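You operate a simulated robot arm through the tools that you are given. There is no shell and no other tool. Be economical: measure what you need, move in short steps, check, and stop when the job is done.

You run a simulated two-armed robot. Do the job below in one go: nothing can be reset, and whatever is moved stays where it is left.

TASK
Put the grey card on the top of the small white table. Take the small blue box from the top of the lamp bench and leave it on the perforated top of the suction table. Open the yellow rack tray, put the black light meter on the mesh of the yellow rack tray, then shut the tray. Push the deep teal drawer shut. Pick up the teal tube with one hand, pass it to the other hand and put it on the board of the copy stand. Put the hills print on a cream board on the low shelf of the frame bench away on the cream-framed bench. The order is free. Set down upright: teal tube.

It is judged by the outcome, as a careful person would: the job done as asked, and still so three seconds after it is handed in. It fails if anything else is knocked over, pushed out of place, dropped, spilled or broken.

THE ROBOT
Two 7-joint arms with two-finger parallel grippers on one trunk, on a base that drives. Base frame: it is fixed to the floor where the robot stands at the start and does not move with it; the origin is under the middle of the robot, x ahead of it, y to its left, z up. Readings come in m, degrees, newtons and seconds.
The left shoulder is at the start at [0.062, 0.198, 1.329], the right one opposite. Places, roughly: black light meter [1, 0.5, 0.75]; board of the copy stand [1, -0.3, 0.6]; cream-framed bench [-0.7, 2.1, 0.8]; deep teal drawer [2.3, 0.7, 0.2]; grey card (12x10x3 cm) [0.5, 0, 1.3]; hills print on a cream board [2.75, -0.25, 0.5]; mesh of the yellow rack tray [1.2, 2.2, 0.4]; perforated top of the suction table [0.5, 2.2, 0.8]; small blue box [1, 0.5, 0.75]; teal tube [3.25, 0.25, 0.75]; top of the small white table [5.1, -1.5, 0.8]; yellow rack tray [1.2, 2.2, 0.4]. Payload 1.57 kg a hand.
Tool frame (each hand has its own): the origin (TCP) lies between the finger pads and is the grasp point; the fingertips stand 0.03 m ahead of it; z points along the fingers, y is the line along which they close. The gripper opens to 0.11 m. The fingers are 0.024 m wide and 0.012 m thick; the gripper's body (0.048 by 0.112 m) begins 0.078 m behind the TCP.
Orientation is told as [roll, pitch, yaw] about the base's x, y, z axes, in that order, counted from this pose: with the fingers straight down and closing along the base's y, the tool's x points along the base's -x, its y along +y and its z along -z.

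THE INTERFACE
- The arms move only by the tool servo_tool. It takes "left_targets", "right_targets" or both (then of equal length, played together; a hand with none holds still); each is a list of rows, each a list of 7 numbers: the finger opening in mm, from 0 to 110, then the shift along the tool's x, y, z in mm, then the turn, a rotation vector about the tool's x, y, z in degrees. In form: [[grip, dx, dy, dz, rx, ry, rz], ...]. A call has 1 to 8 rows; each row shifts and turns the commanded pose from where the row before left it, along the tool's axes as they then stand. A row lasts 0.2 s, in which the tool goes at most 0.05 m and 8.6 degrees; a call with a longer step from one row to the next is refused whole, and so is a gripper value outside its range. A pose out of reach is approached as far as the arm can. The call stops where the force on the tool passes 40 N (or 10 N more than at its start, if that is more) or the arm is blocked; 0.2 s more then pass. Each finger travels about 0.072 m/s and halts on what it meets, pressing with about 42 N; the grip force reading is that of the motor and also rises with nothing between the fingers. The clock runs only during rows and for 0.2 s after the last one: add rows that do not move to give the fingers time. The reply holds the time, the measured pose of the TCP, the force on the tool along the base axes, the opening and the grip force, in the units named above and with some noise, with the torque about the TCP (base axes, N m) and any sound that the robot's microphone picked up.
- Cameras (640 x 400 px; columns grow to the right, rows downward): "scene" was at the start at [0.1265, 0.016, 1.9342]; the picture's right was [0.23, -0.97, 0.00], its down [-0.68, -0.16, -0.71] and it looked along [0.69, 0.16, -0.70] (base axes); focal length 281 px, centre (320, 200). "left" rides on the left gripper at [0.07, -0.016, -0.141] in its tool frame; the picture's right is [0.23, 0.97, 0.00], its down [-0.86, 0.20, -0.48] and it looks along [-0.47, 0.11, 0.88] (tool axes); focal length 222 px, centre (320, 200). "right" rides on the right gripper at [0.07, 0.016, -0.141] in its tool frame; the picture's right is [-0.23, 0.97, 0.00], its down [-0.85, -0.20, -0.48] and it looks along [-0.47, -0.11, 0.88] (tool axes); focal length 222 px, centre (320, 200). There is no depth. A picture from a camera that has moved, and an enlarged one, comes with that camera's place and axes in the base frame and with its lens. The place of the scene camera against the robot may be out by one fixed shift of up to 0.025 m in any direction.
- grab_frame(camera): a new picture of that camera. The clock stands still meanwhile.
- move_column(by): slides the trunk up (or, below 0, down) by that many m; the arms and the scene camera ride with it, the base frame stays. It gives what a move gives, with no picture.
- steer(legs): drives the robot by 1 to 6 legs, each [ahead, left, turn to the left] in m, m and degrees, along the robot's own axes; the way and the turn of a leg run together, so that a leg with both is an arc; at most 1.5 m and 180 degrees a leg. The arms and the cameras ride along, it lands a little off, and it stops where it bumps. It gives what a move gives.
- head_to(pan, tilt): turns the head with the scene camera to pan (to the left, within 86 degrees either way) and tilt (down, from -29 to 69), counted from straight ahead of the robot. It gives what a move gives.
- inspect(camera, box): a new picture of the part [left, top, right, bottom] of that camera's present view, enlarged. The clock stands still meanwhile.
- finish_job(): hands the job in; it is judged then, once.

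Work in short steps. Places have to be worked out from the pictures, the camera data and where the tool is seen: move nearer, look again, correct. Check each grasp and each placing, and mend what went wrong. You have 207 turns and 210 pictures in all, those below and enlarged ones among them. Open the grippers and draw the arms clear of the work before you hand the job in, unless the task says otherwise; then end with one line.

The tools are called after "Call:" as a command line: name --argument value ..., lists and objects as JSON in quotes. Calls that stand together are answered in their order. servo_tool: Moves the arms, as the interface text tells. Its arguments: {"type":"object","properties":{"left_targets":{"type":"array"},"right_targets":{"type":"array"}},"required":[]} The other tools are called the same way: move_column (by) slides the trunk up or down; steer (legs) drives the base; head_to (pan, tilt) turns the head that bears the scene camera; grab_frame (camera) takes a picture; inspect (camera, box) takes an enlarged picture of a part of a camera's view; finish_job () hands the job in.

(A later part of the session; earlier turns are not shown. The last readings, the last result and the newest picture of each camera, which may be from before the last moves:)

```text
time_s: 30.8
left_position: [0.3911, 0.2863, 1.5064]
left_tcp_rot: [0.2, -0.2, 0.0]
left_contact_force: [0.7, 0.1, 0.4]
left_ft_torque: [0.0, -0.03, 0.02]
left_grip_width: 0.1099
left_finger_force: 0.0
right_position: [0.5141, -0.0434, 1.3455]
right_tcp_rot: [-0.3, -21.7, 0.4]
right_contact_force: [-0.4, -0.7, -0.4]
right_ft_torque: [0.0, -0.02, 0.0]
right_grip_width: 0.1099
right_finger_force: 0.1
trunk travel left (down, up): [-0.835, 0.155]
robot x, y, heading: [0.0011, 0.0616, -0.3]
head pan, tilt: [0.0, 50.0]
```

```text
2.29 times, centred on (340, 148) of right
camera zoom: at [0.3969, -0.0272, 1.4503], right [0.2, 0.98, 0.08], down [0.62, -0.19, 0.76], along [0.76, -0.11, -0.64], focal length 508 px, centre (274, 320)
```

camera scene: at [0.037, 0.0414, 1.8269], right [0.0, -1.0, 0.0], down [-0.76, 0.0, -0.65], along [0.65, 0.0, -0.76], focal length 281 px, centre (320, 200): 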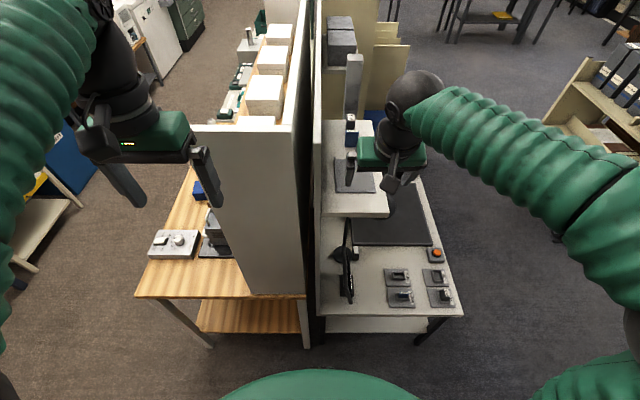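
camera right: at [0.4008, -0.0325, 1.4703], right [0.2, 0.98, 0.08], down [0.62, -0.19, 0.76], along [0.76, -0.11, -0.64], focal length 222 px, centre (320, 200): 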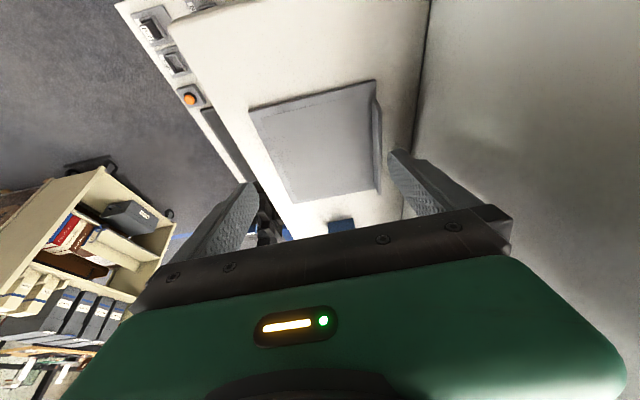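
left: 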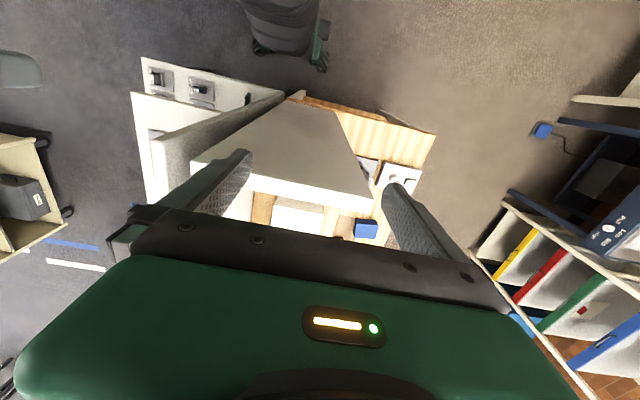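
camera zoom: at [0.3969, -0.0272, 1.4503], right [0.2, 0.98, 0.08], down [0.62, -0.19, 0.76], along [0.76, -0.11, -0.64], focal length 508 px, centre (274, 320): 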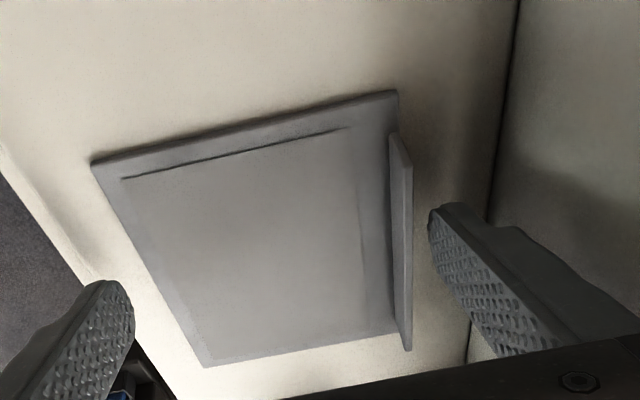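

Centred now. Lower 17 mm with the trunk and check the force.

Call:
move_column --by -0.017

Call:
inspect --camera "right" --box '[200, 60, 480, 235]'

Call:
inspect --camera "scene" --box '[290, 140, 410, 250]'

```text
time_s: 31.4
left_position: [0.389, 0.2858, 1.4916]
left_tcp_rot: [0.2, -0.2, 0.1]
left_contact_force: [-0.1, 0.0, 0.1]
left_ft_torque: [0.02, 0.0, -0.01]
left_grip_width: 0.1101
left_finger_force: 0.0
right_position: [0.5137, -0.0428, 1.333]
right_tcp_rot: [-0.1, -22.3, 0.2]
right_contact_force: [2.8, -2.0, 31.1]
right_ft_torque: [1.66, -0.1, -0.59]
right_grip_width: 0.1086
right_finger_force: 0.0
trunk travel left (down, up): [-0.818, 0.172]
robot x, y, heading: [0.0031, 0.0657, 0.2]
head pan, tilt: [0.0, 50.0]
```

```text
2.29 times, centred on (340, 148) of right
camera zoom: at [0.3957, -0.0266, 1.4361], right [0.21, 0.97, 0.08], down [0.61, -0.2, 0.77], along [0.76, -0.11, -0.64], focal length 508 px, centre (274, 320)
```

zoom: 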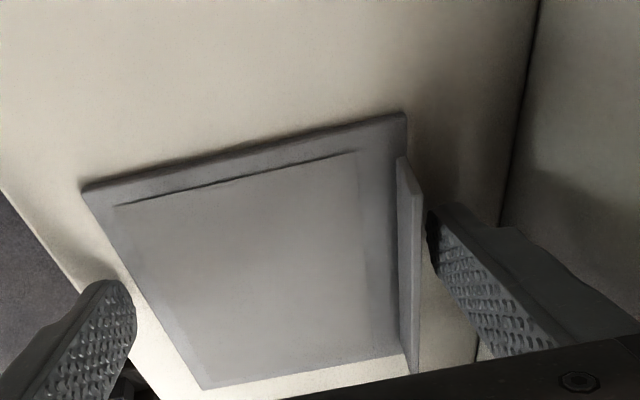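

```text
3.64 times, centred on (350, 195) of scene
camera zoom: at [0.1214, 0.063, 1.8203], right [0.0, -1.0, 0.0], down [-0.77, 0.0, -0.64], along [0.64, 0.0, -0.77], focal length 1022 px, centre (211, 218)
```

zoom: 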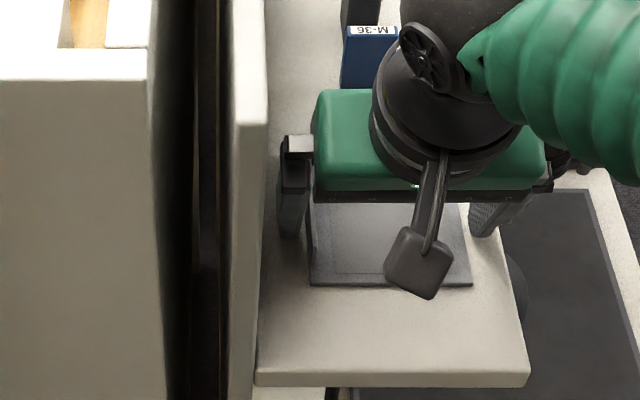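

The left fingertip has touched the shelf (z≈1.30). Raise 5 mm and close on the card.

Call:
move_column --by 0.006

Call:
servo_tool --right_targets '[[104, 0, 0, 0, 0, 0, 0], [98, 0, 0, 0, 0, 0, 0], [92, 0, 0, 0, 0, 0, 0], [88, 0, 0, 0, 0, 0, 0], [88, 0, 0, 0, 0, 0, 0]]'

Call:
inspect --camera "right" --box '[200, 60, 480, 235]'

```text
time_s: 31.9
left_position: [0.392, 0.2853, 1.4947]
left_tcp_rot: [0.2, -0.2, 0.0]
left_contact_force: [-0.9, 0.0, -0.4]
left_ft_torque: [0.0, -0.01, -0.02]
left_grip_width: 0.1098
left_finger_force: 0.0
right_position: [0.5144, -0.0432, 1.3327]
right_tcp_rot: [-0.4, -21.5, 0.6]
right_contact_force: [0.1, 1.0, -0.2]
right_ft_torque: [0.01, 0.04, 0.0]
right_grip_width: 0.1102
right_finger_force: 0.1
trunk travel left (down, up): [-0.824, 0.166]
robot x, y, heading: [0.0035, 0.0652, 0.2]
head pan, tilt: [0.0, 50.0]
```

```text
time_s: 33.1
left_position: [0.3926, 0.2852, 1.4957]
left_tcp_rot: [0.2, -0.2, 0.0]
left_contact_force: [0.2, -0.3, -0.2]
left_ft_torque: [-0.01, -0.01, 0.02]
left_grip_width: 0.1098
left_finger_force: 0.1
right_position: [0.5144, -0.0437, 1.3344]
right_tcp_rot: [-0.2, -21.8, 0.5]
right_contact_force: [0.5, 0.2, -0.1]
right_ft_torque: [-0.01, 0.0, 0.0]
right_grip_width: 0.0985
right_finger_force: 42.1
trunk travel left (down, up): [-0.824, 0.166]
robot x, y, heading: [0.0037, 0.0619, 0.0]
head pan, tilt: [0.0, 50.0]
```

```text
2.29 times, centred on (340, 148) of right
camera zoom: at [0.3974, -0.0271, 1.4391], right [0.2, 0.98, 0.08], down [0.62, -0.19, 0.76], along [0.76, -0.11, -0.64], focal length 508 px, centre (274, 320)
```

zoom: 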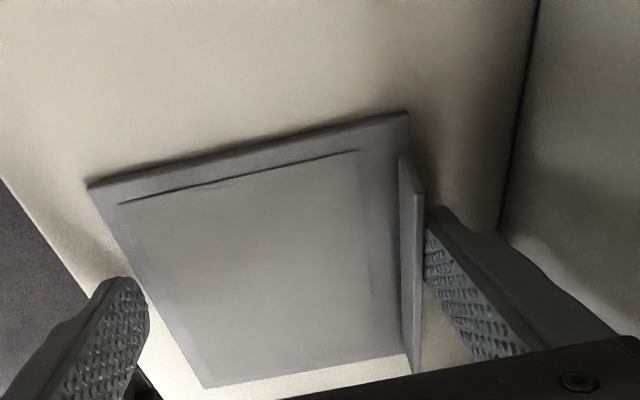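

Gripped at 98.5 mm with 42 N. Lift with the trunk and check.

Call:
move_column --by 0.06

Call:
grab_frame --camera "right"

Call:
grab_frame --camera "scene"

```text
time_s: 34.1
left_position: [0.3917, 0.285, 1.5561]
left_tcp_rot: [0.1, -0.2, 0.0]
left_contact_force: [0.5, 0.6, -0.6]
left_ft_torque: [0.01, 0.0, -0.01]
left_grip_width: 0.1101
left_finger_force: 0.0
right_position: [0.5149, -0.0433, 1.3953]
right_tcp_rot: [-0.2, -21.8, 0.4]
right_contact_force: [-0.7, -0.1, 0.1]
right_ft_torque: [0.04, 0.01, -0.02]
right_grip_width: 0.0986
right_finger_force: 42.1
trunk travel left (down, up): [-0.884, 0.106]
robot x, y, heading: [0.0049, 0.0628, 0.2]
head pan, tilt: [0.0, 50.0]
```

```text
174 pictures are left
camera right: at [0.3975, -0.0272, 1.4991], right [0.2, 0.98, 0.08], down [0.62, -0.19, 0.76], along [0.76, -0.11, -0.64], focal length 222 px, centre (320, 200)
```

right: 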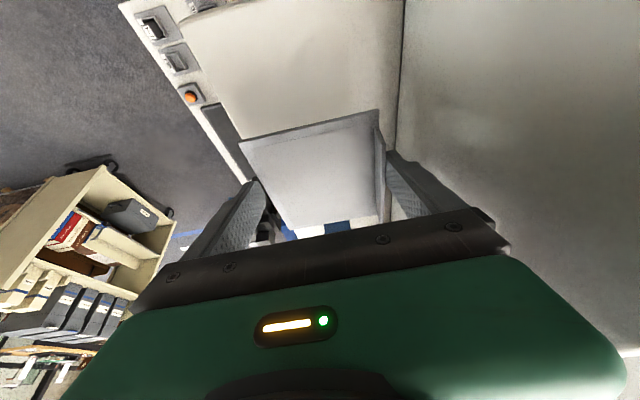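

```text
173 pictures are left
camera scene: at [0.1258, 0.0631, 1.8853], right [0.0, -1.0, 0.0], down [-0.77, 0.0, -0.64], along [0.64, 0.0, -0.77], focal length 281 px, centre (320, 200)
```

scene: 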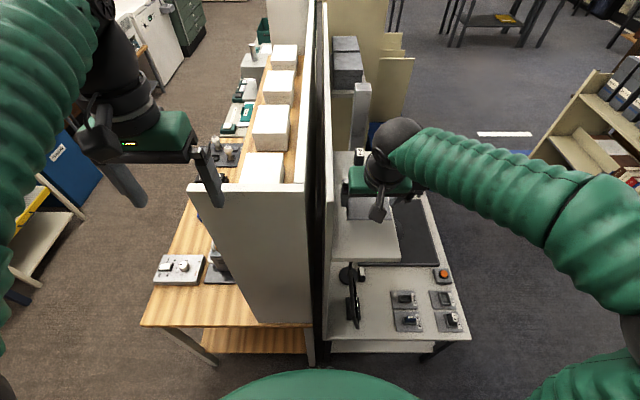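

The card is lifted. Raise the trunk a bit more, back straight out, then slide right into the lane at y≈−1.0 and look ahead.

Call:
move_column --by 0.05

Call:
steer --legs '[[-0.4, 0, 0], [0, -1.05, 0]]'

Call:
head_to --pan 0 --tilt 25

Call:
grab_frame --camera "scene"

```text
time_s: 35.1
left_position: [0.3926, 0.2855, 1.6056]
left_tcp_rot: [0.2, -0.2, 0.0]
left_contact_force: [-0.3, -0.2, 0.5]
left_ft_torque: [-0.02, 0.02, -0.01]
left_grip_width: 0.11
left_finger_force: 0.1
right_position: [0.5147, -0.0438, 1.4449]
right_tcp_rot: [-0.3, -21.9, 0.5]
right_contact_force: [-0.1, 0.3, 0.3]
right_ft_torque: [-0.05, 0.01, 0.05]
right_grip_width: 0.0986
right_finger_force: 41.9
trunk travel left (down, up): [-0.934, 0.056]
robot x, y, heading: [-0.0016, 0.0678, 0.2]
head pan, tilt: [0.0, 50.0]
```

```text
time_s: 41.9
left_position: [-0.036, -0.7338, 1.618]
left_tcp_rot: [2.9, -1.3, -6.0]
left_contact_force: [1.3, -0.8, 0.1]
left_ft_torque: [0.09, 0.02, 0.0]
left_grip_width: 0.11
left_finger_force: 0.0
right_position: [0.0947, -0.9111, 1.4213]
right_tcp_rot: [2.0, -20.8, 15.2]
right_contact_force: [-0.2, 0.3, 0.0]
right_ft_torque: [-0.09, 0.0, -0.03]
right_grip_width: 0.0985
right_finger_force: 42.1
trunk travel left (down, up): [-0.934, 0.056]
robot x, y, heading: [-0.4101, -0.8829, -1.5]
head pan, tilt: [0.0, 50.0]
stopped in leg 2: the robot was blocked; the commanded pose is now the measured one
```

```text
time_s: 42.8
left_position: [-0.0368, -0.7269, 1.6166]
left_tcp_rot: [2.6, -1.3, -5.2]
left_contact_force: [0.1, -0.8, -0.4]
left_ft_torque: [-0.02, 0.0, 0.01]
left_grip_width: 0.11
left_finger_force: 0.0
right_position: [0.095, -0.908, 1.4199]
right_tcp_rot: [1.3, -20.6, 15.2]
right_contact_force: [-0.2, 0.6, -0.4]
right_ft_torque: [-0.01, 0.0, 0.01]
right_grip_width: 0.0988
right_finger_force: 42.4
trunk travel left (down, up): [-0.934, 0.056]
robot x, y, heading: [-0.4104, -0.8898, -1.4]
head pan, tilt: [0.0, 25.0]
```

```text
172 pictures are left
camera scene: at [-0.2165, -0.7847, 1.9662], right [-0.02, -1.0, 0.06], down [-0.45, -0.04, -0.89], along [0.89, -0.05, -0.45], focal length 281 px, centre (320, 200)
```

scene: 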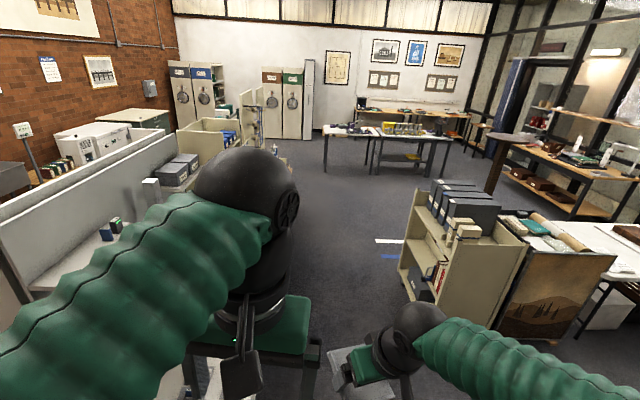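

Something on the right blocked the arm (perhaps the umbrella light). Look to the right.

Call:
head_to --pan -75 --tilt 25

Call:
grab_frame --camera "scene"

```text
time_s: 44.2
left_position: [-0.0364, -0.7282, 1.6165]
left_tcp_rot: [2.6, -1.3, -5.2]
left_contact_force: [0.9, 0.4, 1.5]
left_ft_torque: [0.0, -0.03, -0.03]
left_grip_width: 0.1101
left_finger_force: 0.0
right_position: [0.0972, -0.9089, 1.4184]
right_tcp_rot: [1.3, -20.6, 15.2]
right_contact_force: [0.0, -0.7, -0.4]
right_ft_torque: [0.0, -0.04, 0.0]
right_grip_width: 0.0986
right_finger_force: 42.2
trunk travel left (down, up): [-0.934, 0.056]
robot x, y, heading: [-0.4092, -0.8836, -1.0]
head pan, tilt: [-75.0, 25.0]
```

```text
171 pictures are left
camera scene: at [-0.2857, -0.8732, 1.9733], right [-0.97, -0.24, 0.04], down [-0.13, 0.36, -0.92], along [0.2, -0.9, -0.38], focal length 281 px, centre (320, 200)
```

scene: 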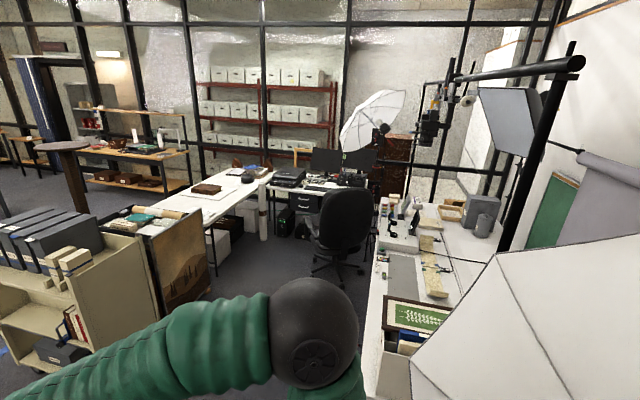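

The right elbow is near the tables/umbrella. Back off left 0.12 m and look again.

Call:
steer --legs '[[0, 0.12, 0]]'

Call:
grab_frame --camera "scene"

Call:
head_to --pan -80 --tilt 60

Call:
grab_frame --camera "scene"

```text
time_s: 45.0
left_position: [-0.0823, -0.813, 1.6334]
left_tcp_rot: [6.0, -2.7, -7.0]
left_contact_force: [0.3, 0.5, 0.2]
left_ft_torque: [0.0, 0.06, 0.02]
left_grip_width: 0.11
left_finger_force: 0.0
right_position: [0.0671, -0.9456, 1.4134]
right_tcp_rot: [-3.4, -20.4, 22.7]
right_contact_force: [-0.4, -1.1, 0.1]
right_ft_torque: [0.06, 0.06, 0.02]
right_grip_width: 0.0015
right_finger_force: 24.1
trunk travel left (down, up): [-0.934, 0.056]
robot x, y, heading: [-0.4071, -0.874, -1.4]
head pan, tilt: [-75.0, 25.0]
stopped in leg 1: the robot was blocked; the commanded pose is now the measured one
```

```text
170 pictures are left
camera scene: at [-0.2859, -0.8871, 1.9732], right [-0.97, -0.23, 0.04], down [-0.13, 0.37, -0.92], along [0.2, -0.9, -0.39], focal length 281 px, centre (320, 200)
```

scene: 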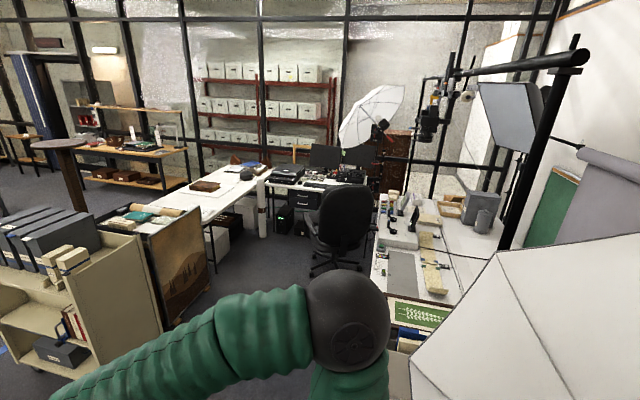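

```text
time_s: 46.0
left_position: [-0.0842, -0.8071, 1.626]
left_tcp_rot: [6.5, -2.0, -7.0]
left_contact_force: [1.3, -0.9, 0.0]
left_ft_torque: [0.01, -0.01, -0.02]
left_grip_width: 0.1099
left_finger_force: 0.0
right_position: [0.0667, -0.9399, 1.4146]
right_tcp_rot: [-3.5, -20.5, 23.1]
right_contact_force: [-0.2, 0.5, -0.7]
right_ft_torque: [0.02, -0.01, 0.01]
right_grip_width: 0.0024
right_finger_force: 24.0
trunk travel left (down, up): [-0.934, 0.056]
robot x, y, heading: [-0.4085, -0.8811, -1.4]
head pan, tilt: [-80.0, 60.0]
```

```text
169 pictures are left
camera scene: at [-0.2958, -0.874, 1.9419], right [-0.99, -0.16, 0.04], down [-0.13, 0.67, -0.73], along [0.09, -0.73, -0.68], focal length 281 px, centre (320, 200)
```

scene: 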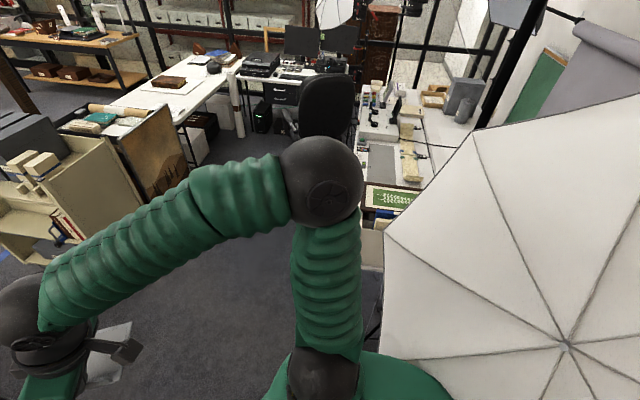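

The grip now reads ~2 mm — the card may have slipped. Look with the right camera and at the floor around.

Call:
grab_frame --camera "right"

Call:
head_to --pan -20 --tilt 68

Call:
grab_frame --camera "scene"

Call:
head_to --pan 60 --tilt 60

Call:
grab_frame --camera "scene"

```text
168 pictures are left
camera right: at [-0.0482, -0.9616, 1.5205], right [-0.17, 0.99, 0.02], down [0.65, 0.09, 0.76], along [0.74, 0.14, -0.65], focal length 222 px, centre (320, 200)
```

right: 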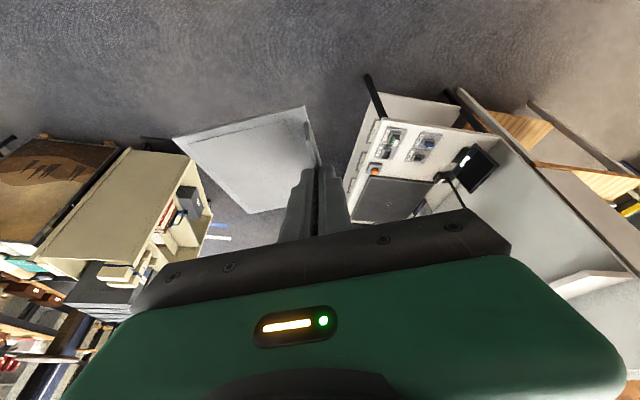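

```text
time_s: 47.3
left_position: [-0.0828, -0.808, 1.6329]
left_tcp_rot: [5.9, -2.7, -6.9]
left_contact_force: [0.1, -0.2, -0.5]
left_ft_torque: [0.0, 0.03, 0.01]
left_grip_width: 0.1099
left_finger_force: 0.1
right_position: [0.0677, -0.9395, 1.4141]
right_tcp_rot: [-3.3, -20.6, 23.3]
right_contact_force: [0.4, 0.4, 0.0]
right_ft_torque: [-0.02, -0.03, -0.03]
right_grip_width: 0.0022
right_finger_force: 24.1
trunk travel left (down, up): [-0.934, 0.056]
robot x, y, heading: [-0.4055, -0.8802, -1.0]
head pan, tilt: [-20.0, 68.0]
```

```text
167 pictures are left
camera scene: at [-0.256, -0.8169, 1.9105], right [-0.36, -0.93, 0.05], down [-0.88, 0.32, -0.36], along [0.32, -0.18, -0.93], focal length 281 px, centre (320, 200)
```

scene: 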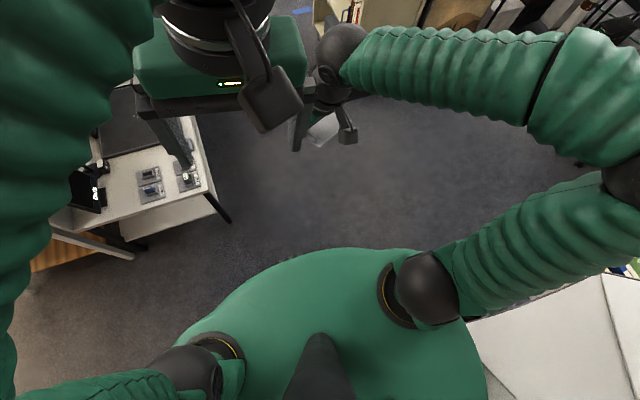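

```text
time_s: 48.8
left_position: [-0.0814, -0.8088, 1.6319]
left_tcp_rot: [5.8, -2.8, -6.7]
left_contact_force: [-0.4, -0.1, -1.3]
left_ft_torque: [0.04, -0.03, -0.02]
left_grip_width: 0.1102
left_finger_force: 0.1
right_position: [0.067, -0.9396, 1.4141]
right_tcp_rot: [-3.4, -20.5, 23.2]
right_contact_force: [0.5, -1.0, 0.0]
right_ft_torque: [0.03, -0.02, 0.02]
right_grip_width: 0.0023
right_finger_force: 24.2
trunk travel left (down, up): [-0.934, 0.056]
robot x, y, heading: [-0.4101, -0.8808, -1.3]
head pan, tilt: [60.0, 60.0]
```

```text
166 pictures are left
camera scene: at [-0.2735, -0.7401, 1.9161], right [0.86, -0.52, 0.0], down [-0.46, -0.76, -0.45], along [0.23, 0.39, -0.89], focal length 281 px, centre (320, 200)
```

scene: 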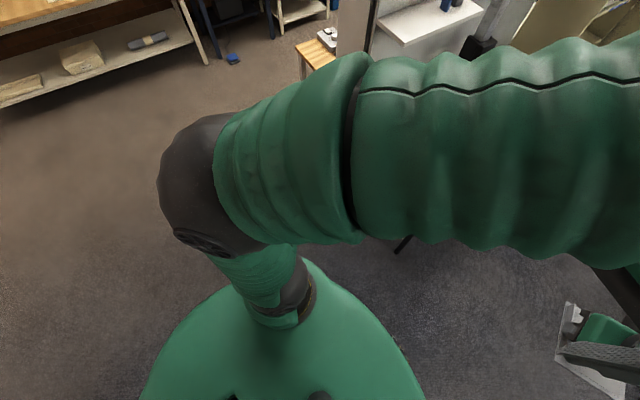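

The card still seems to hang from the fingers by its lip. Enlarge.

Call:
inspect --camera "right" --box '[150, 80, 400, 236]'

Call:
inspect --camera "scene" --box '[520, 270, 640, 400]'

```text
2.56 times, centred on (275, 158) of right
camera zoom: at [-0.0475, -0.9623, 1.5204], right [-0.17, 0.99, 0.03], down [0.65, 0.09, 0.76], along [0.74, 0.15, -0.65], focal length 569 px, centre (435, 308)
```

zoom: 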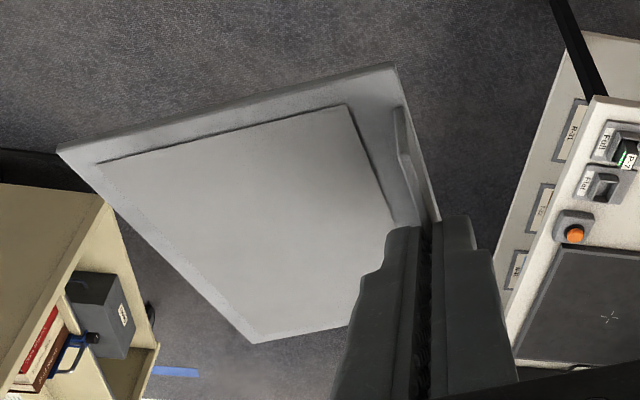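

```text
3.08 times, centred on (580, 335) of scene
camera zoom: at [-0.2735, -0.7401, 1.9161], right [0.86, -0.52, 0.0], down [-0.46, -0.76, -0.45], along [0.23, 0.39, -0.89], focal length 865 px, centre (-480, -215)
```

zoom: 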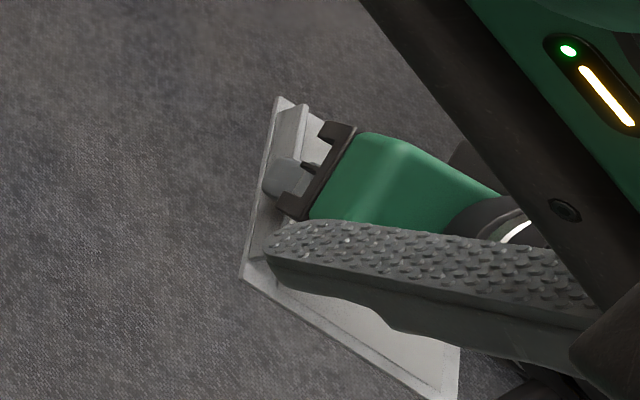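

The card is now held firmly by its lip. The base seems to lean against the umbrella light at the right rear; the floor ahead is clear, so I'll try driving forward a little.

Call:
steer --legs '[[0.15, 0.0, 0]]'

Call:
head_to --pan -80 --tilt 60

Call:
grab_frame --camera "scene"

```text
time_s: 49.5
left_position: [-0.1122, -0.8763, 1.6263]
left_tcp_rot: [9.6, -2.1, -6.4]
left_contact_force: [-0.3, 0.1, -0.3]
left_ft_torque: [0.01, 0.01, 0.0]
left_grip_width: 0.1101
left_finger_force: 0.1
right_position: [0.0412, -1.0133, 1.3943]
right_tcp_rot: [-12.1, -15.7, 25.4]
right_contact_force: [0.8, -0.5, 0.2]
right_ft_torque: [0.0, 0.03, -0.03]
right_grip_width: 0.0879
right_finger_force: 0.1
trunk travel left (down, up): [-0.934, 0.056]
robot x, y, heading: [-0.397, -0.8668, -1.8]
head pan, tilt: [60.0, 60.0]
stopped in leg 1: the robot was blocked; the commanded pose is now the measured one
```

```text
time_s: 51.8
left_position: [-0.1163, -0.8727, 1.6326]
left_tcp_rot: [8.7, -2.9, -6.6]
left_contact_force: [-0.1, 0.8, -1.2]
left_ft_torque: [0.03, 0.0, -0.05]
left_grip_width: 0.1103
left_finger_force: 0.1
right_position: [0.0421, -1.0083, 1.3957]
right_tcp_rot: [-12.1, -15.6, 25.7]
right_contact_force: [1.1, -1.0, 0.0]
right_ft_torque: [-0.02, -0.01, -0.03]
right_grip_width: 0.088
right_finger_force: 0.0
trunk travel left (down, up): [-0.934, 0.056]
robot x, y, heading: [-0.3969, -0.8703, -1.5]
head pan, tilt: [-80.0, 60.0]
```

```text
163 pictures are left
camera scene: at [-0.2996, -0.8711, 1.9224], right [-0.99, -0.15, 0.03], down [-0.14, 0.84, -0.53], along [0.05, -0.53, -0.85], focal length 281 px, centre (320, 200)
```

scene: 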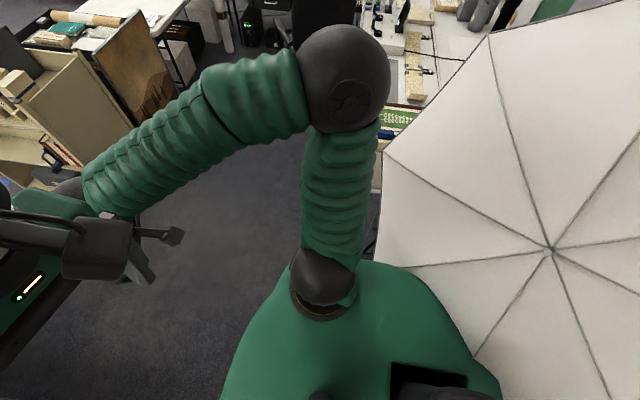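

The fingers read 88 mm open — the card may have been released. Look for it.

Call:
grab_frame --camera "right"

Call:
head_to --pan -20 --tilt 68

Call:
grab_frame --camera "scene"

```text
162 pictures are left
camera right: at [-0.071, -1.0126, 1.5055], right [-0.17, 0.98, -0.14], down [0.66, 0.21, 0.72], along [0.73, 0.03, -0.68], focal length 222 px, centre (320, 200)
```

right: 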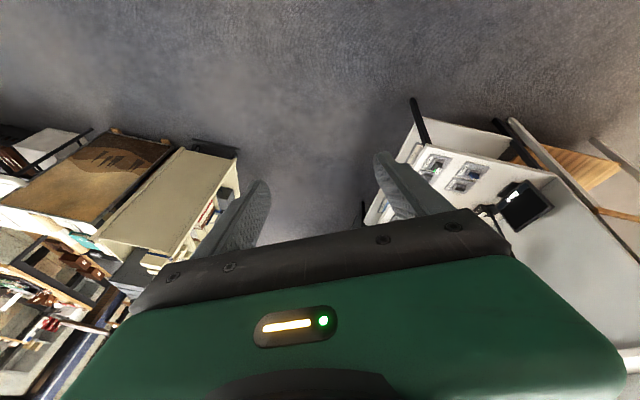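

```text
time_s: 53.1
left_position: [-0.1162, -0.8734, 1.6323]
left_tcp_rot: [8.8, -2.9, -6.7]
left_contact_force: [0.5, -0.3, -0.4]
left_ft_torque: [0.0, 0.0, -0.01]
left_grip_width: 0.11
left_finger_force: 0.1
right_position: [0.0423, -1.0093, 1.3954]
right_tcp_rot: [-12.2, -15.6, 25.6]
right_contact_force: [0.7, 0.6, 0.6]
right_ft_torque: [0.02, 0.01, 0.02]
right_grip_width: 0.088
right_finger_force: 0.0
trunk travel left (down, up): [-0.934, 0.056]
robot x, y, heading: [-0.4002, -0.8711, -1.3]
head pan, tilt: [-20.0, 68.0]
```

```text
161 pictures are left
camera scene: at [-0.2563, -0.8273, 1.9109], right [-0.37, -0.93, 0.05], down [-0.87, 0.33, -0.36], along [0.32, -0.17, -0.93], focal length 281 px, centre (320, 200)
```

scene: 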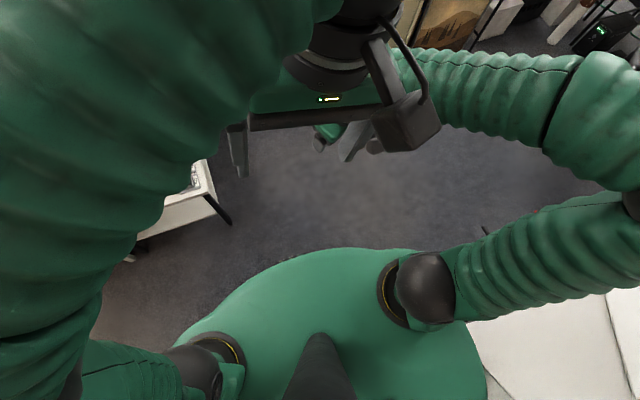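

The card fell. I need to find it and what's blocking; look down on both sides.

Call:
head_to --pan 30 --tilt 69

Call:
grab_frame --camera "scene"

Call:
grab_frame --camera "left"

Call:
head_to --pan -50 --tilt 50

Call:
grab_frame --camera "scene"

```text
time_s: 54.2
left_position: [-0.1161, -0.8746, 1.631]
left_tcp_rot: [8.7, -2.9, -6.7]
left_contact_force: [0.4, 0.4, 0.5]
left_ft_torque: [0.0, 0.02, -0.01]
left_grip_width: 0.1099
left_finger_force: 0.1
right_position: [0.0425, -1.0096, 1.395]
right_tcp_rot: [-12.2, -15.7, 25.7]
right_contact_force: [-0.1, 0.2, -0.5]
right_ft_torque: [0.01, -0.01, -0.02]
right_grip_width: 0.0882
right_finger_force: 0.1
trunk travel left (down, up): [-0.934, 0.056]
robot x, y, heading: [-0.4033, -0.8716, -1.7]
head pan, tilt: [30.0, 68.8]
```

```text
160 pictures are left
camera scene: at [-0.2596, -0.7804, 1.9085], right [0.48, -0.88, 0.02], down [-0.83, -0.46, -0.32], along [0.29, 0.14, -0.95], focal length 281 px, centre (320, 200)
```

scene: 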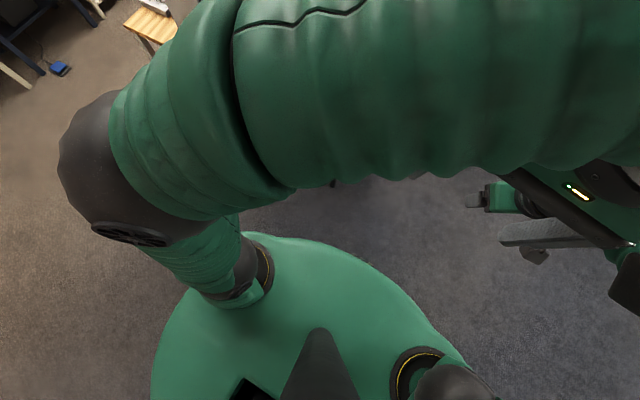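

```text
159 pictures are left
camera left: at [-0.1951, -0.9015, 1.7661], right [-0.12, 0.98, 0.14], down [0.84, 0.03, 0.55], along [0.53, 0.18, -0.83], focal length 222 px, centre (320, 200)
```

left: 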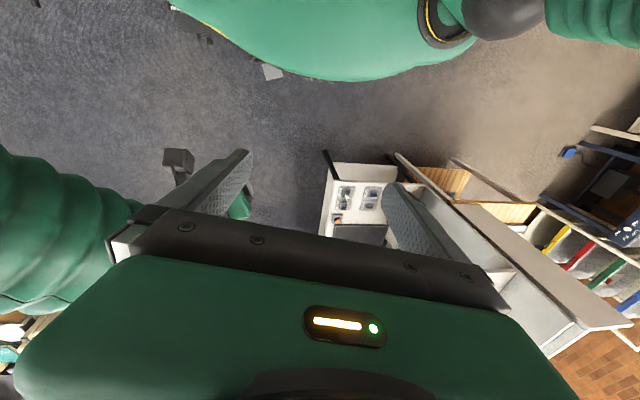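

```text
time_s: 55.8
left_position: [-0.1154, -0.8742, 1.6316]
left_tcp_rot: [8.8, -2.8, -6.6]
left_contact_force: [-0.5, -0.1, 0.1]
left_ft_torque: [0.01, 0.01, 0.01]
left_grip_width: 0.1102
left_finger_force: 0.0
right_position: [0.0422, -1.0104, 1.3946]
right_tcp_rot: [-12.2, -15.7, 25.6]
right_contact_force: [-0.2, -0.3, 0.1]
right_ft_torque: [-0.01, -0.03, -0.01]
right_grip_width: 0.0881
right_finger_force: 0.0
trunk travel left (down, up): [-0.934, 0.056]
robot x, y, heading: [-0.4032, -0.8717, -1.5]
head pan, tilt: [-50.0, 50.0]
```

```text
158 pictures are left
camera scene: at [-0.2598, -0.8672, 1.9337], right [-0.78, -0.62, 0.04], down [-0.49, 0.58, -0.65], along [0.38, -0.53, -0.76], focal length 281 px, centre (320, 200)
```

scene: 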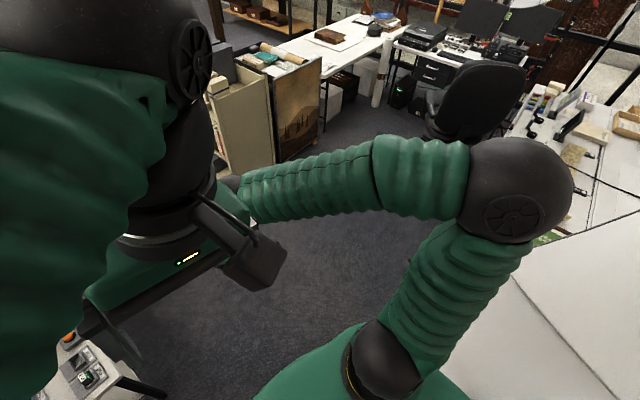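

The card lies on the floor just in front of the base, near [-0.09, -0.99]. Enlarge that area and the things by the base.

Call:
inspect --camera "left" --box '[130, 0, 370, 150]'

```text
2.67 times, centred on (250, 75) of left
camera zoom: at [-0.1947, -0.9018, 1.7661], right [-0.12, 0.98, 0.14], down [0.84, 0.03, 0.55], along [0.53, 0.18, -0.83], focal length 592 px, centre (507, 533)
```

zoom: 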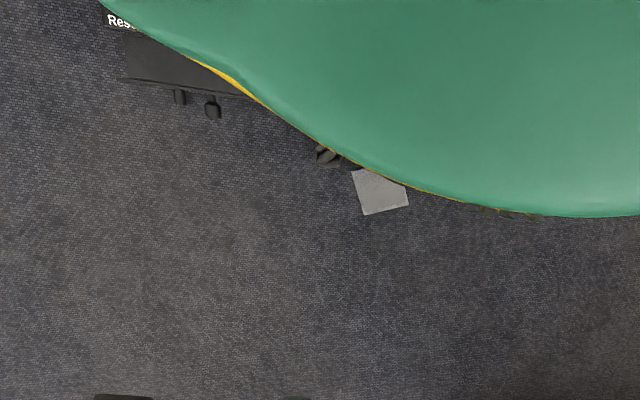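

The base's right side touches a black power pack on the floor near [-0.29, -1.36]. I'll try sliding left again, alone and further, after moving the left arm back out to its side.

Call:
servo_tool --left_targets '[[110, 0, 40, 0, 0, 0, 0], [110, 0, 40, 0, 0, 0, 0], [110, 0, 40, 0, 0, 0, 0], [110, 0, 0, 0, 0, 0, 0]]' --right_targets '[[88, 0, 0, 0, 0, 0, 0], [88, 0, 0, 0, 0, 0, 0], [88, 0, 0, 0, 0, 0, 0], [88, 0, 0, 0, 0, 0, 0]]'

Call:
steer --legs '[[0, 0.3, 0]]'

Call:
head_to --pan -60 --tilt 60

Call:
grab_frame --camera "scene"

```text
time_s: 56.1
left_position: [-0.1316, -0.8895, 1.634]
left_tcp_rot: [10.0, -3.2, -7.1]
left_contact_force: [0.0, -1.4, -0.5]
left_ft_torque: [0.0, 0.02, -0.02]
left_grip_width: 0.11
left_finger_force: 0.0
right_position: [0.0272, -1.0422, 1.383]
right_tcp_rot: [-15.7, -12.4, 26.3]
right_contact_force: [0.7, 0.1, -0.9]
right_ft_torque: [0.05, 0.04, 0.01]
right_grip_width: 0.0879
right_finger_force: 0.1
trunk travel left (down, up): [-0.934, 0.056]
robot x, y, heading: [-0.4039, -0.8689, -1.7]
head pan, tilt: [-50.0, 50.0]
stopped in row 1 (left hand): the arm was blocked; the commanded pose is now the measured one
```

```text
time_s: 56.8
left_position: [-0.1613, -0.9454, 1.6306]
left_tcp_rot: [8.2, -5.5, -7.1]
left_contact_force: [-1.2, 3.1, -0.4]
left_ft_torque: [-0.08, -0.07, -0.12]
left_grip_width: 0.1086
left_finger_force: 0.1
right_position: [0.0011, -1.0891, 1.3698]
right_tcp_rot: [-19.7, -7.1, 27.2]
right_contact_force: [0.7, 0.5, -0.2]
right_ft_torque: [0.04, -0.01, -0.03]
right_grip_width: 0.0881
right_finger_force: 0.0
trunk travel left (down, up): [-0.934, 0.056]
robot x, y, heading: [-0.3969, -0.8616, -1.6]
head pan, tilt: [-50.0, 50.0]
stopped in leg 1: the robot was blocked; the commanded pose is now the measured one
```

```text
time_s: 57.6
left_position: [-0.1603, -0.9442, 1.6311]
left_tcp_rot: [8.2, -5.5, -7.0]
left_contact_force: [0.4, -0.2, 0.2]
left_ft_torque: [-0.01, 0.01, 0.01]
left_grip_width: 0.1097
left_finger_force: 0.1
right_position: [0.0012, -1.0876, 1.3697]
right_tcp_rot: [-19.8, -7.1, 27.3]
right_contact_force: [0.0, 0.4, 0.2]
right_ft_torque: [0.0, 0.03, 0.03]
right_grip_width: 0.088
right_finger_force: 0.1
trunk travel left (down, up): [-0.934, 0.056]
robot x, y, heading: [-0.3982, -0.8636, -1.5]
head pan, tilt: [-60.0, 60.0]
```

```text
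156 pictures are left
camera scene: at [-0.2813, -0.869, 1.922], right [-0.88, -0.47, 0.04], down [-0.42, 0.75, -0.51], along [0.22, -0.47, -0.86], focal length 281 px, centre (320, 200)
```

scene: 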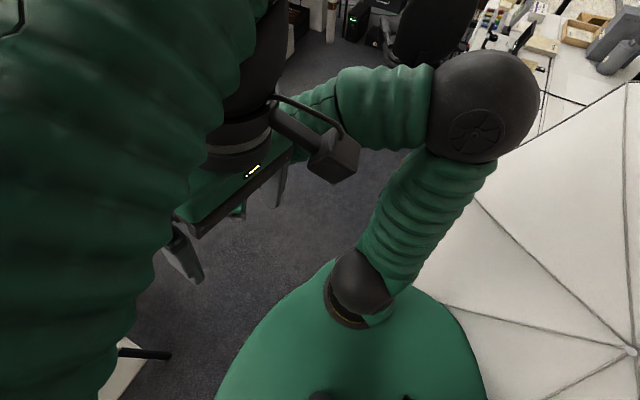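

Even the left arm reads blocked, so some contact is holding the upper body. Look closely at elbows/shoulders versus surroundings.

Call:
head_to --pan -86 --tilt 40

Call:
grab_frame --camera "scene"

Call:
head_to --pan 80 --tilt 40

Call:
grab_frame --camera "scene"

Call:
head_to --pan 0 --tilt 45

Call:
grab_frame --camera "scene"

```text
time_s: 58.5
left_position: [-0.16, -0.944, 1.6309]
left_tcp_rot: [8.0, -5.5, -6.9]
left_contact_force: [0.3, 0.8, 0.5]
left_ft_torque: [-0.02, 0.0, 0.0]
left_grip_width: 0.1094
left_finger_force: 0.1
right_position: [0.002, -1.0876, 1.3682]
right_tcp_rot: [-19.9, -7.1, 27.3]
right_contact_force: [-0.2, -0.3, -0.2]
right_ft_torque: [0.01, 0.0, -0.01]
right_grip_width: 0.0879
right_finger_force: 0.1
trunk travel left (down, up): [-0.934, 0.056]
robot x, y, heading: [-0.3975, -0.863, -1.6]
head pan, tilt: [-85.9, 40.0]
```

```text
155 pictures are left
camera scene: at [-0.3084, -0.8946, 1.9502], right [-1.0, -0.04, 0.02], down [-0.05, 0.62, -0.78], along [0.02, -0.78, -0.62], focal length 281 px, centre (320, 200)
```

scene: 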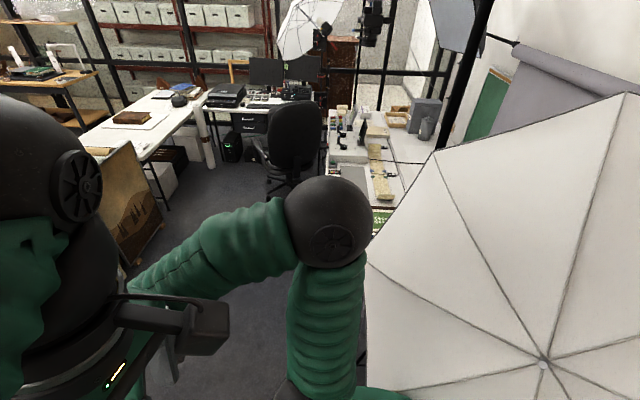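

```text
time_s: 61.0
left_position: [-0.1588, -0.9456, 1.6312]
left_tcp_rot: [8.2, -5.5, -7.0]
left_contact_force: [0.0, -0.5, 1.1]
left_ft_torque: [-0.05, -0.03, 0.02]
left_grip_width: 0.1102
left_finger_force: 0.0
right_position: [0.0021, -1.0882, 1.3681]
right_tcp_rot: [-19.8, -7.0, 27.4]
right_contact_force: [-0.6, -1.2, 0.3]
right_ft_torque: [0.01, 0.01, 0.01]
right_grip_width: 0.0879
right_finger_force: 0.1
trunk travel left (down, up): [-0.934, 0.056]
robot x, y, heading: [-0.399, -0.8624, -1.6]
head pan, tilt: [80.0, 40.0]
```

```text
154 pictures are left
camera scene: at [-0.294, -0.7276, 1.9447], right [0.98, -0.2, -0.02], down [-0.15, -0.65, -0.74], along [0.14, 0.73, -0.67], focal length 281 px, centre (320, 200)
```

scene: 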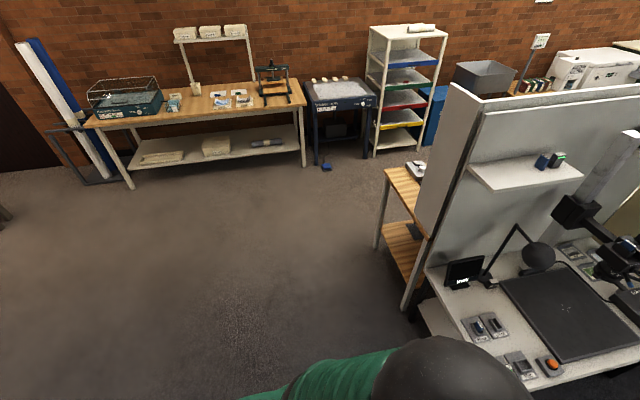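

```text
time_s: 62.5
left_position: [-0.1586, -0.9462, 1.6321]
left_tcp_rot: [8.2, -5.5, -7.1]
left_contact_force: [-1.0, 0.5, 0.4]
left_ft_torque: [0.0, -0.02, -0.01]
left_grip_width: 0.1101
left_finger_force: 0.1
right_position: [0.0022, -1.0873, 1.3676]
right_tcp_rot: [-19.8, -7.0, 27.4]
right_contact_force: [-0.3, 0.3, -0.4]
right_ft_torque: [-0.02, 0.02, -0.02]
right_grip_width: 0.0878
right_finger_force: 0.1
trunk travel left (down, up): [-0.934, 0.056]
robot x, y, heading: [-0.4001, -0.8638, -1.8]
head pan, tilt: [0.0, 45.0]
```

```text
153 pictures are left
camera scene: at [-0.2297, -0.814, 1.9385], right [-0.03, -1.0, 0.03], down [-0.72, 0.0, -0.69], along [0.69, -0.04, -0.72], focal length 281 px, centre (320, 200)
```

scene: 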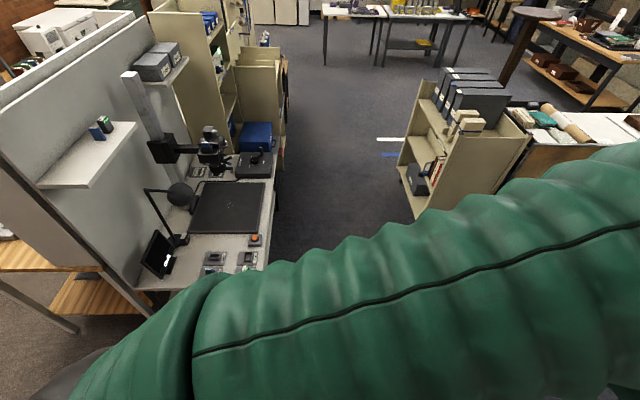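

The right upper arm is against the umbrella's rim; the way out is forward-left. Try a short diagonal.

Call:
steer --legs '[[0.15, 0.3, 0]]'

```text
time_s: 64.8
left_position: [-0.0285, -0.6644, 1.6368]
left_tcp_rot: [10.9, -6.0, -6.9]
left_contact_force: [-0.5, -0.5, 0.2]
left_ft_torque: [-0.01, -0.03, -0.03]
left_grip_width: 0.1098
left_finger_force: 0.0
right_position: [0.1383, -0.8015, 1.3792]
right_tcp_rot: [-17.2, -11.7, 27.1]
right_contact_force: [-0.5, -0.1, 0.4]
right_ft_torque: [-0.01, 0.02, -0.02]
right_grip_width: 0.088
right_finger_force: 0.0
trunk travel left (down, up): [-0.934, 0.056]
robot x, y, heading: [-0.2495, -0.5622, -1.5]
head pan, tilt: [0.0, 45.0]
```

Freed. Check the umbrella, the pack and the card on the floor.

Call:
head_to --pan -75 --tilt 50

Call:
grab_frame --camera "scene"

```text
time_s: 66.2
left_position: [-0.0251, -0.6639, 1.6365]
left_tcp_rot: [10.9, -5.9, -6.8]
left_contact_force: [-0.1, -0.3, 0.5]
left_ft_torque: [0.01, -0.03, 0.02]
left_grip_width: 0.1097
left_finger_force: 0.1
right_position: [0.1417, -0.8017, 1.3775]
right_tcp_rot: [-17.0, -11.5, 27.2]
right_contact_force: [0.3, 0.8, -0.1]
right_ft_torque: [0.01, -0.03, -0.01]
right_grip_width: 0.0881
right_finger_force: 0.1
trunk travel left (down, up): [-0.934, 0.056]
robot x, y, heading: [-0.2437, -0.5629, -1.5]
head pan, tilt: [-75.0, 50.0]
```

```text
152 pictures are left
camera scene: at [-0.1805, -0.6429, 1.9355], right [-0.97, -0.24, 0.0], down [-0.18, 0.74, -0.64], along [0.15, -0.62, -0.77], focal length 281 px, centre (320, 200)
```

scene: 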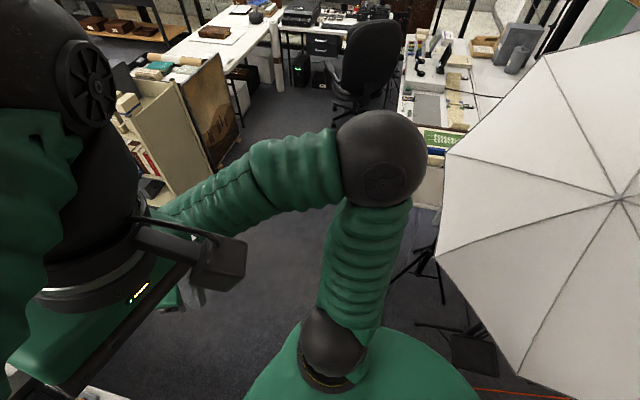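

The umbrella stands. Now straighten both hands to point straight down.

Call:
servo_tool --left_targets '[[110, 0, 0, 0, 5.5, 3, -3.4], [110, 0, 0, 0, 5.5, 3, -3.4], [110, -24, 43, 0, 0, 0, 0], [110, -24, 43, 0, 0, 0, 0], [110, -24, 43, 0, 0, 0, 0], [110, -24, 43, 0, 0, 0, 0], [110, -24, 43, 0, 0, 0, 0], [110, -24, 43, 0, 0, 0, 0]]' --right_targets '[[88, 0, 0, 0, 1.35, 1.94, 6.3], [88, 0, 0, 0, 1.35, 1.94, 6.3], [88, 0, 0, 0, 1.35, 1.94, 6.3], [88, 0, 0, 0, 1.35, 1.94, 6.3], [88, 0, 0, 0, 0, 5.5, -1.7], [88, 0, 0, 0, 0, 5.5, -1.7], [88, 0, 0, 0, -8.5, 0, 0], [88, 0, 0, 0, -8.5, 0, 0]]'

Call:
grab_frame --camera "right"

Call:
grab_frame --camera "scene"

```text
time_s: 68.0
left_position: [0.1197, -0.4111, 1.6345]
left_tcp_rot: [-0.4, -0.4, 0.3]
left_contact_force: [-1.0, 0.2, -0.1]
left_ft_torque: [-0.01, -0.05, -0.04]
left_grip_width: 0.1101
left_finger_force: 0.3
right_position: [0.143, -0.8076, 1.3751]
right_tcp_rot: [0.2, 0.1, 0.2]
right_contact_force: [0.2, -0.2, 0.4]
right_ft_torque: [0.03, -0.03, 0.02]
right_grip_width: 0.088
right_finger_force: 0.1
trunk travel left (down, up): [-0.934, 0.056]
robot x, y, heading: [-0.2422, -0.564, -1.2]
head pan, tilt: [-75.0, 50.0]
```

```text
151 pictures are left
camera right: at [0.0732, -0.7925, 1.5168], right [0.22, 0.98, 0.0], down [0.86, -0.2, 0.48], along [0.46, -0.1, -0.88], focal length 222 px, centre (320, 200)
```

right: 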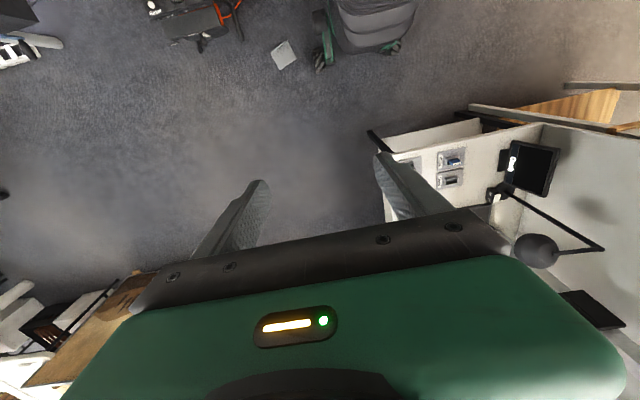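

```text
150 pictures are left
camera scene: at [-0.1782, -0.6454, 1.9353], right [-0.97, -0.24, 0.0], down [-0.18, 0.75, -0.64], along [0.15, -0.62, -0.77], focal length 281 px, centre (320, 200)
```

scene: 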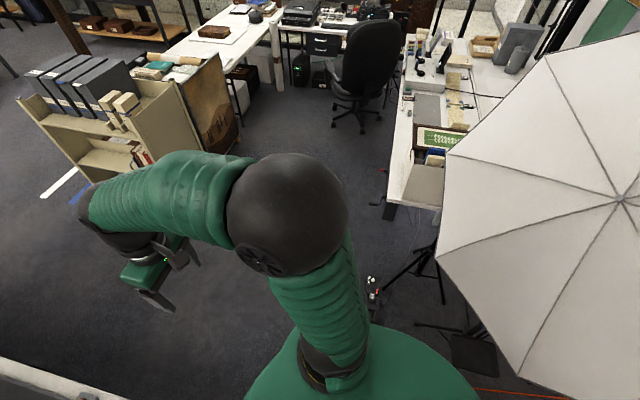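

The card lies flat on the floor near [-0.10, -0.95]. Enlarge it to see the lip's direction.

Call:
inspect --camera "right" --box '[140, 0, 420, 120]'

Call:
inspect --camera "right" --box '[255, 30, 319, 80]'

```text
2.29 times, centred on (280, 60) of right
camera zoom: at [0.0732, -0.7925, 1.5168], right [0.22, 0.98, 0.0], down [0.86, -0.2, 0.48], along [0.46, -0.1, -0.88], focal length 508 px, centre (411, 520)
```

zoom: 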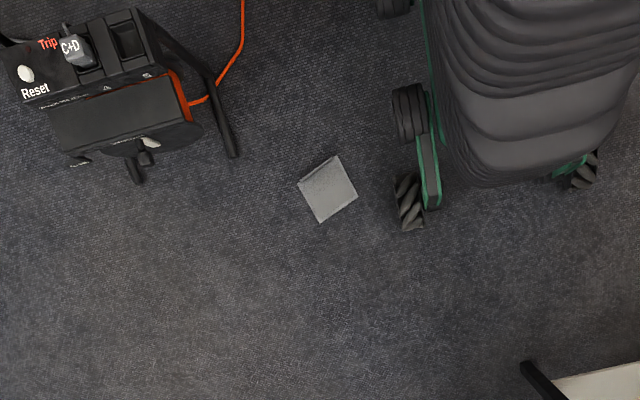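

```text
8.00 times, centred on (287, 55) of right
camera zoom: at [0.0732, -0.7925, 1.5168], right [0.22, 0.98, 0.0], down [0.86, -0.2, 0.48], along [0.46, -0.1, -0.88], focal length 1777 px, centre (584, 1360)
```

zoom: 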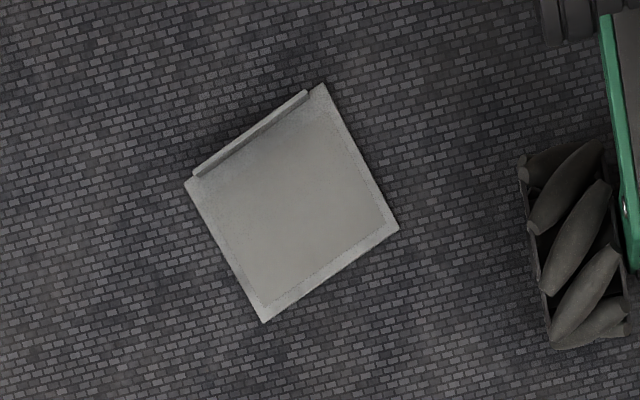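

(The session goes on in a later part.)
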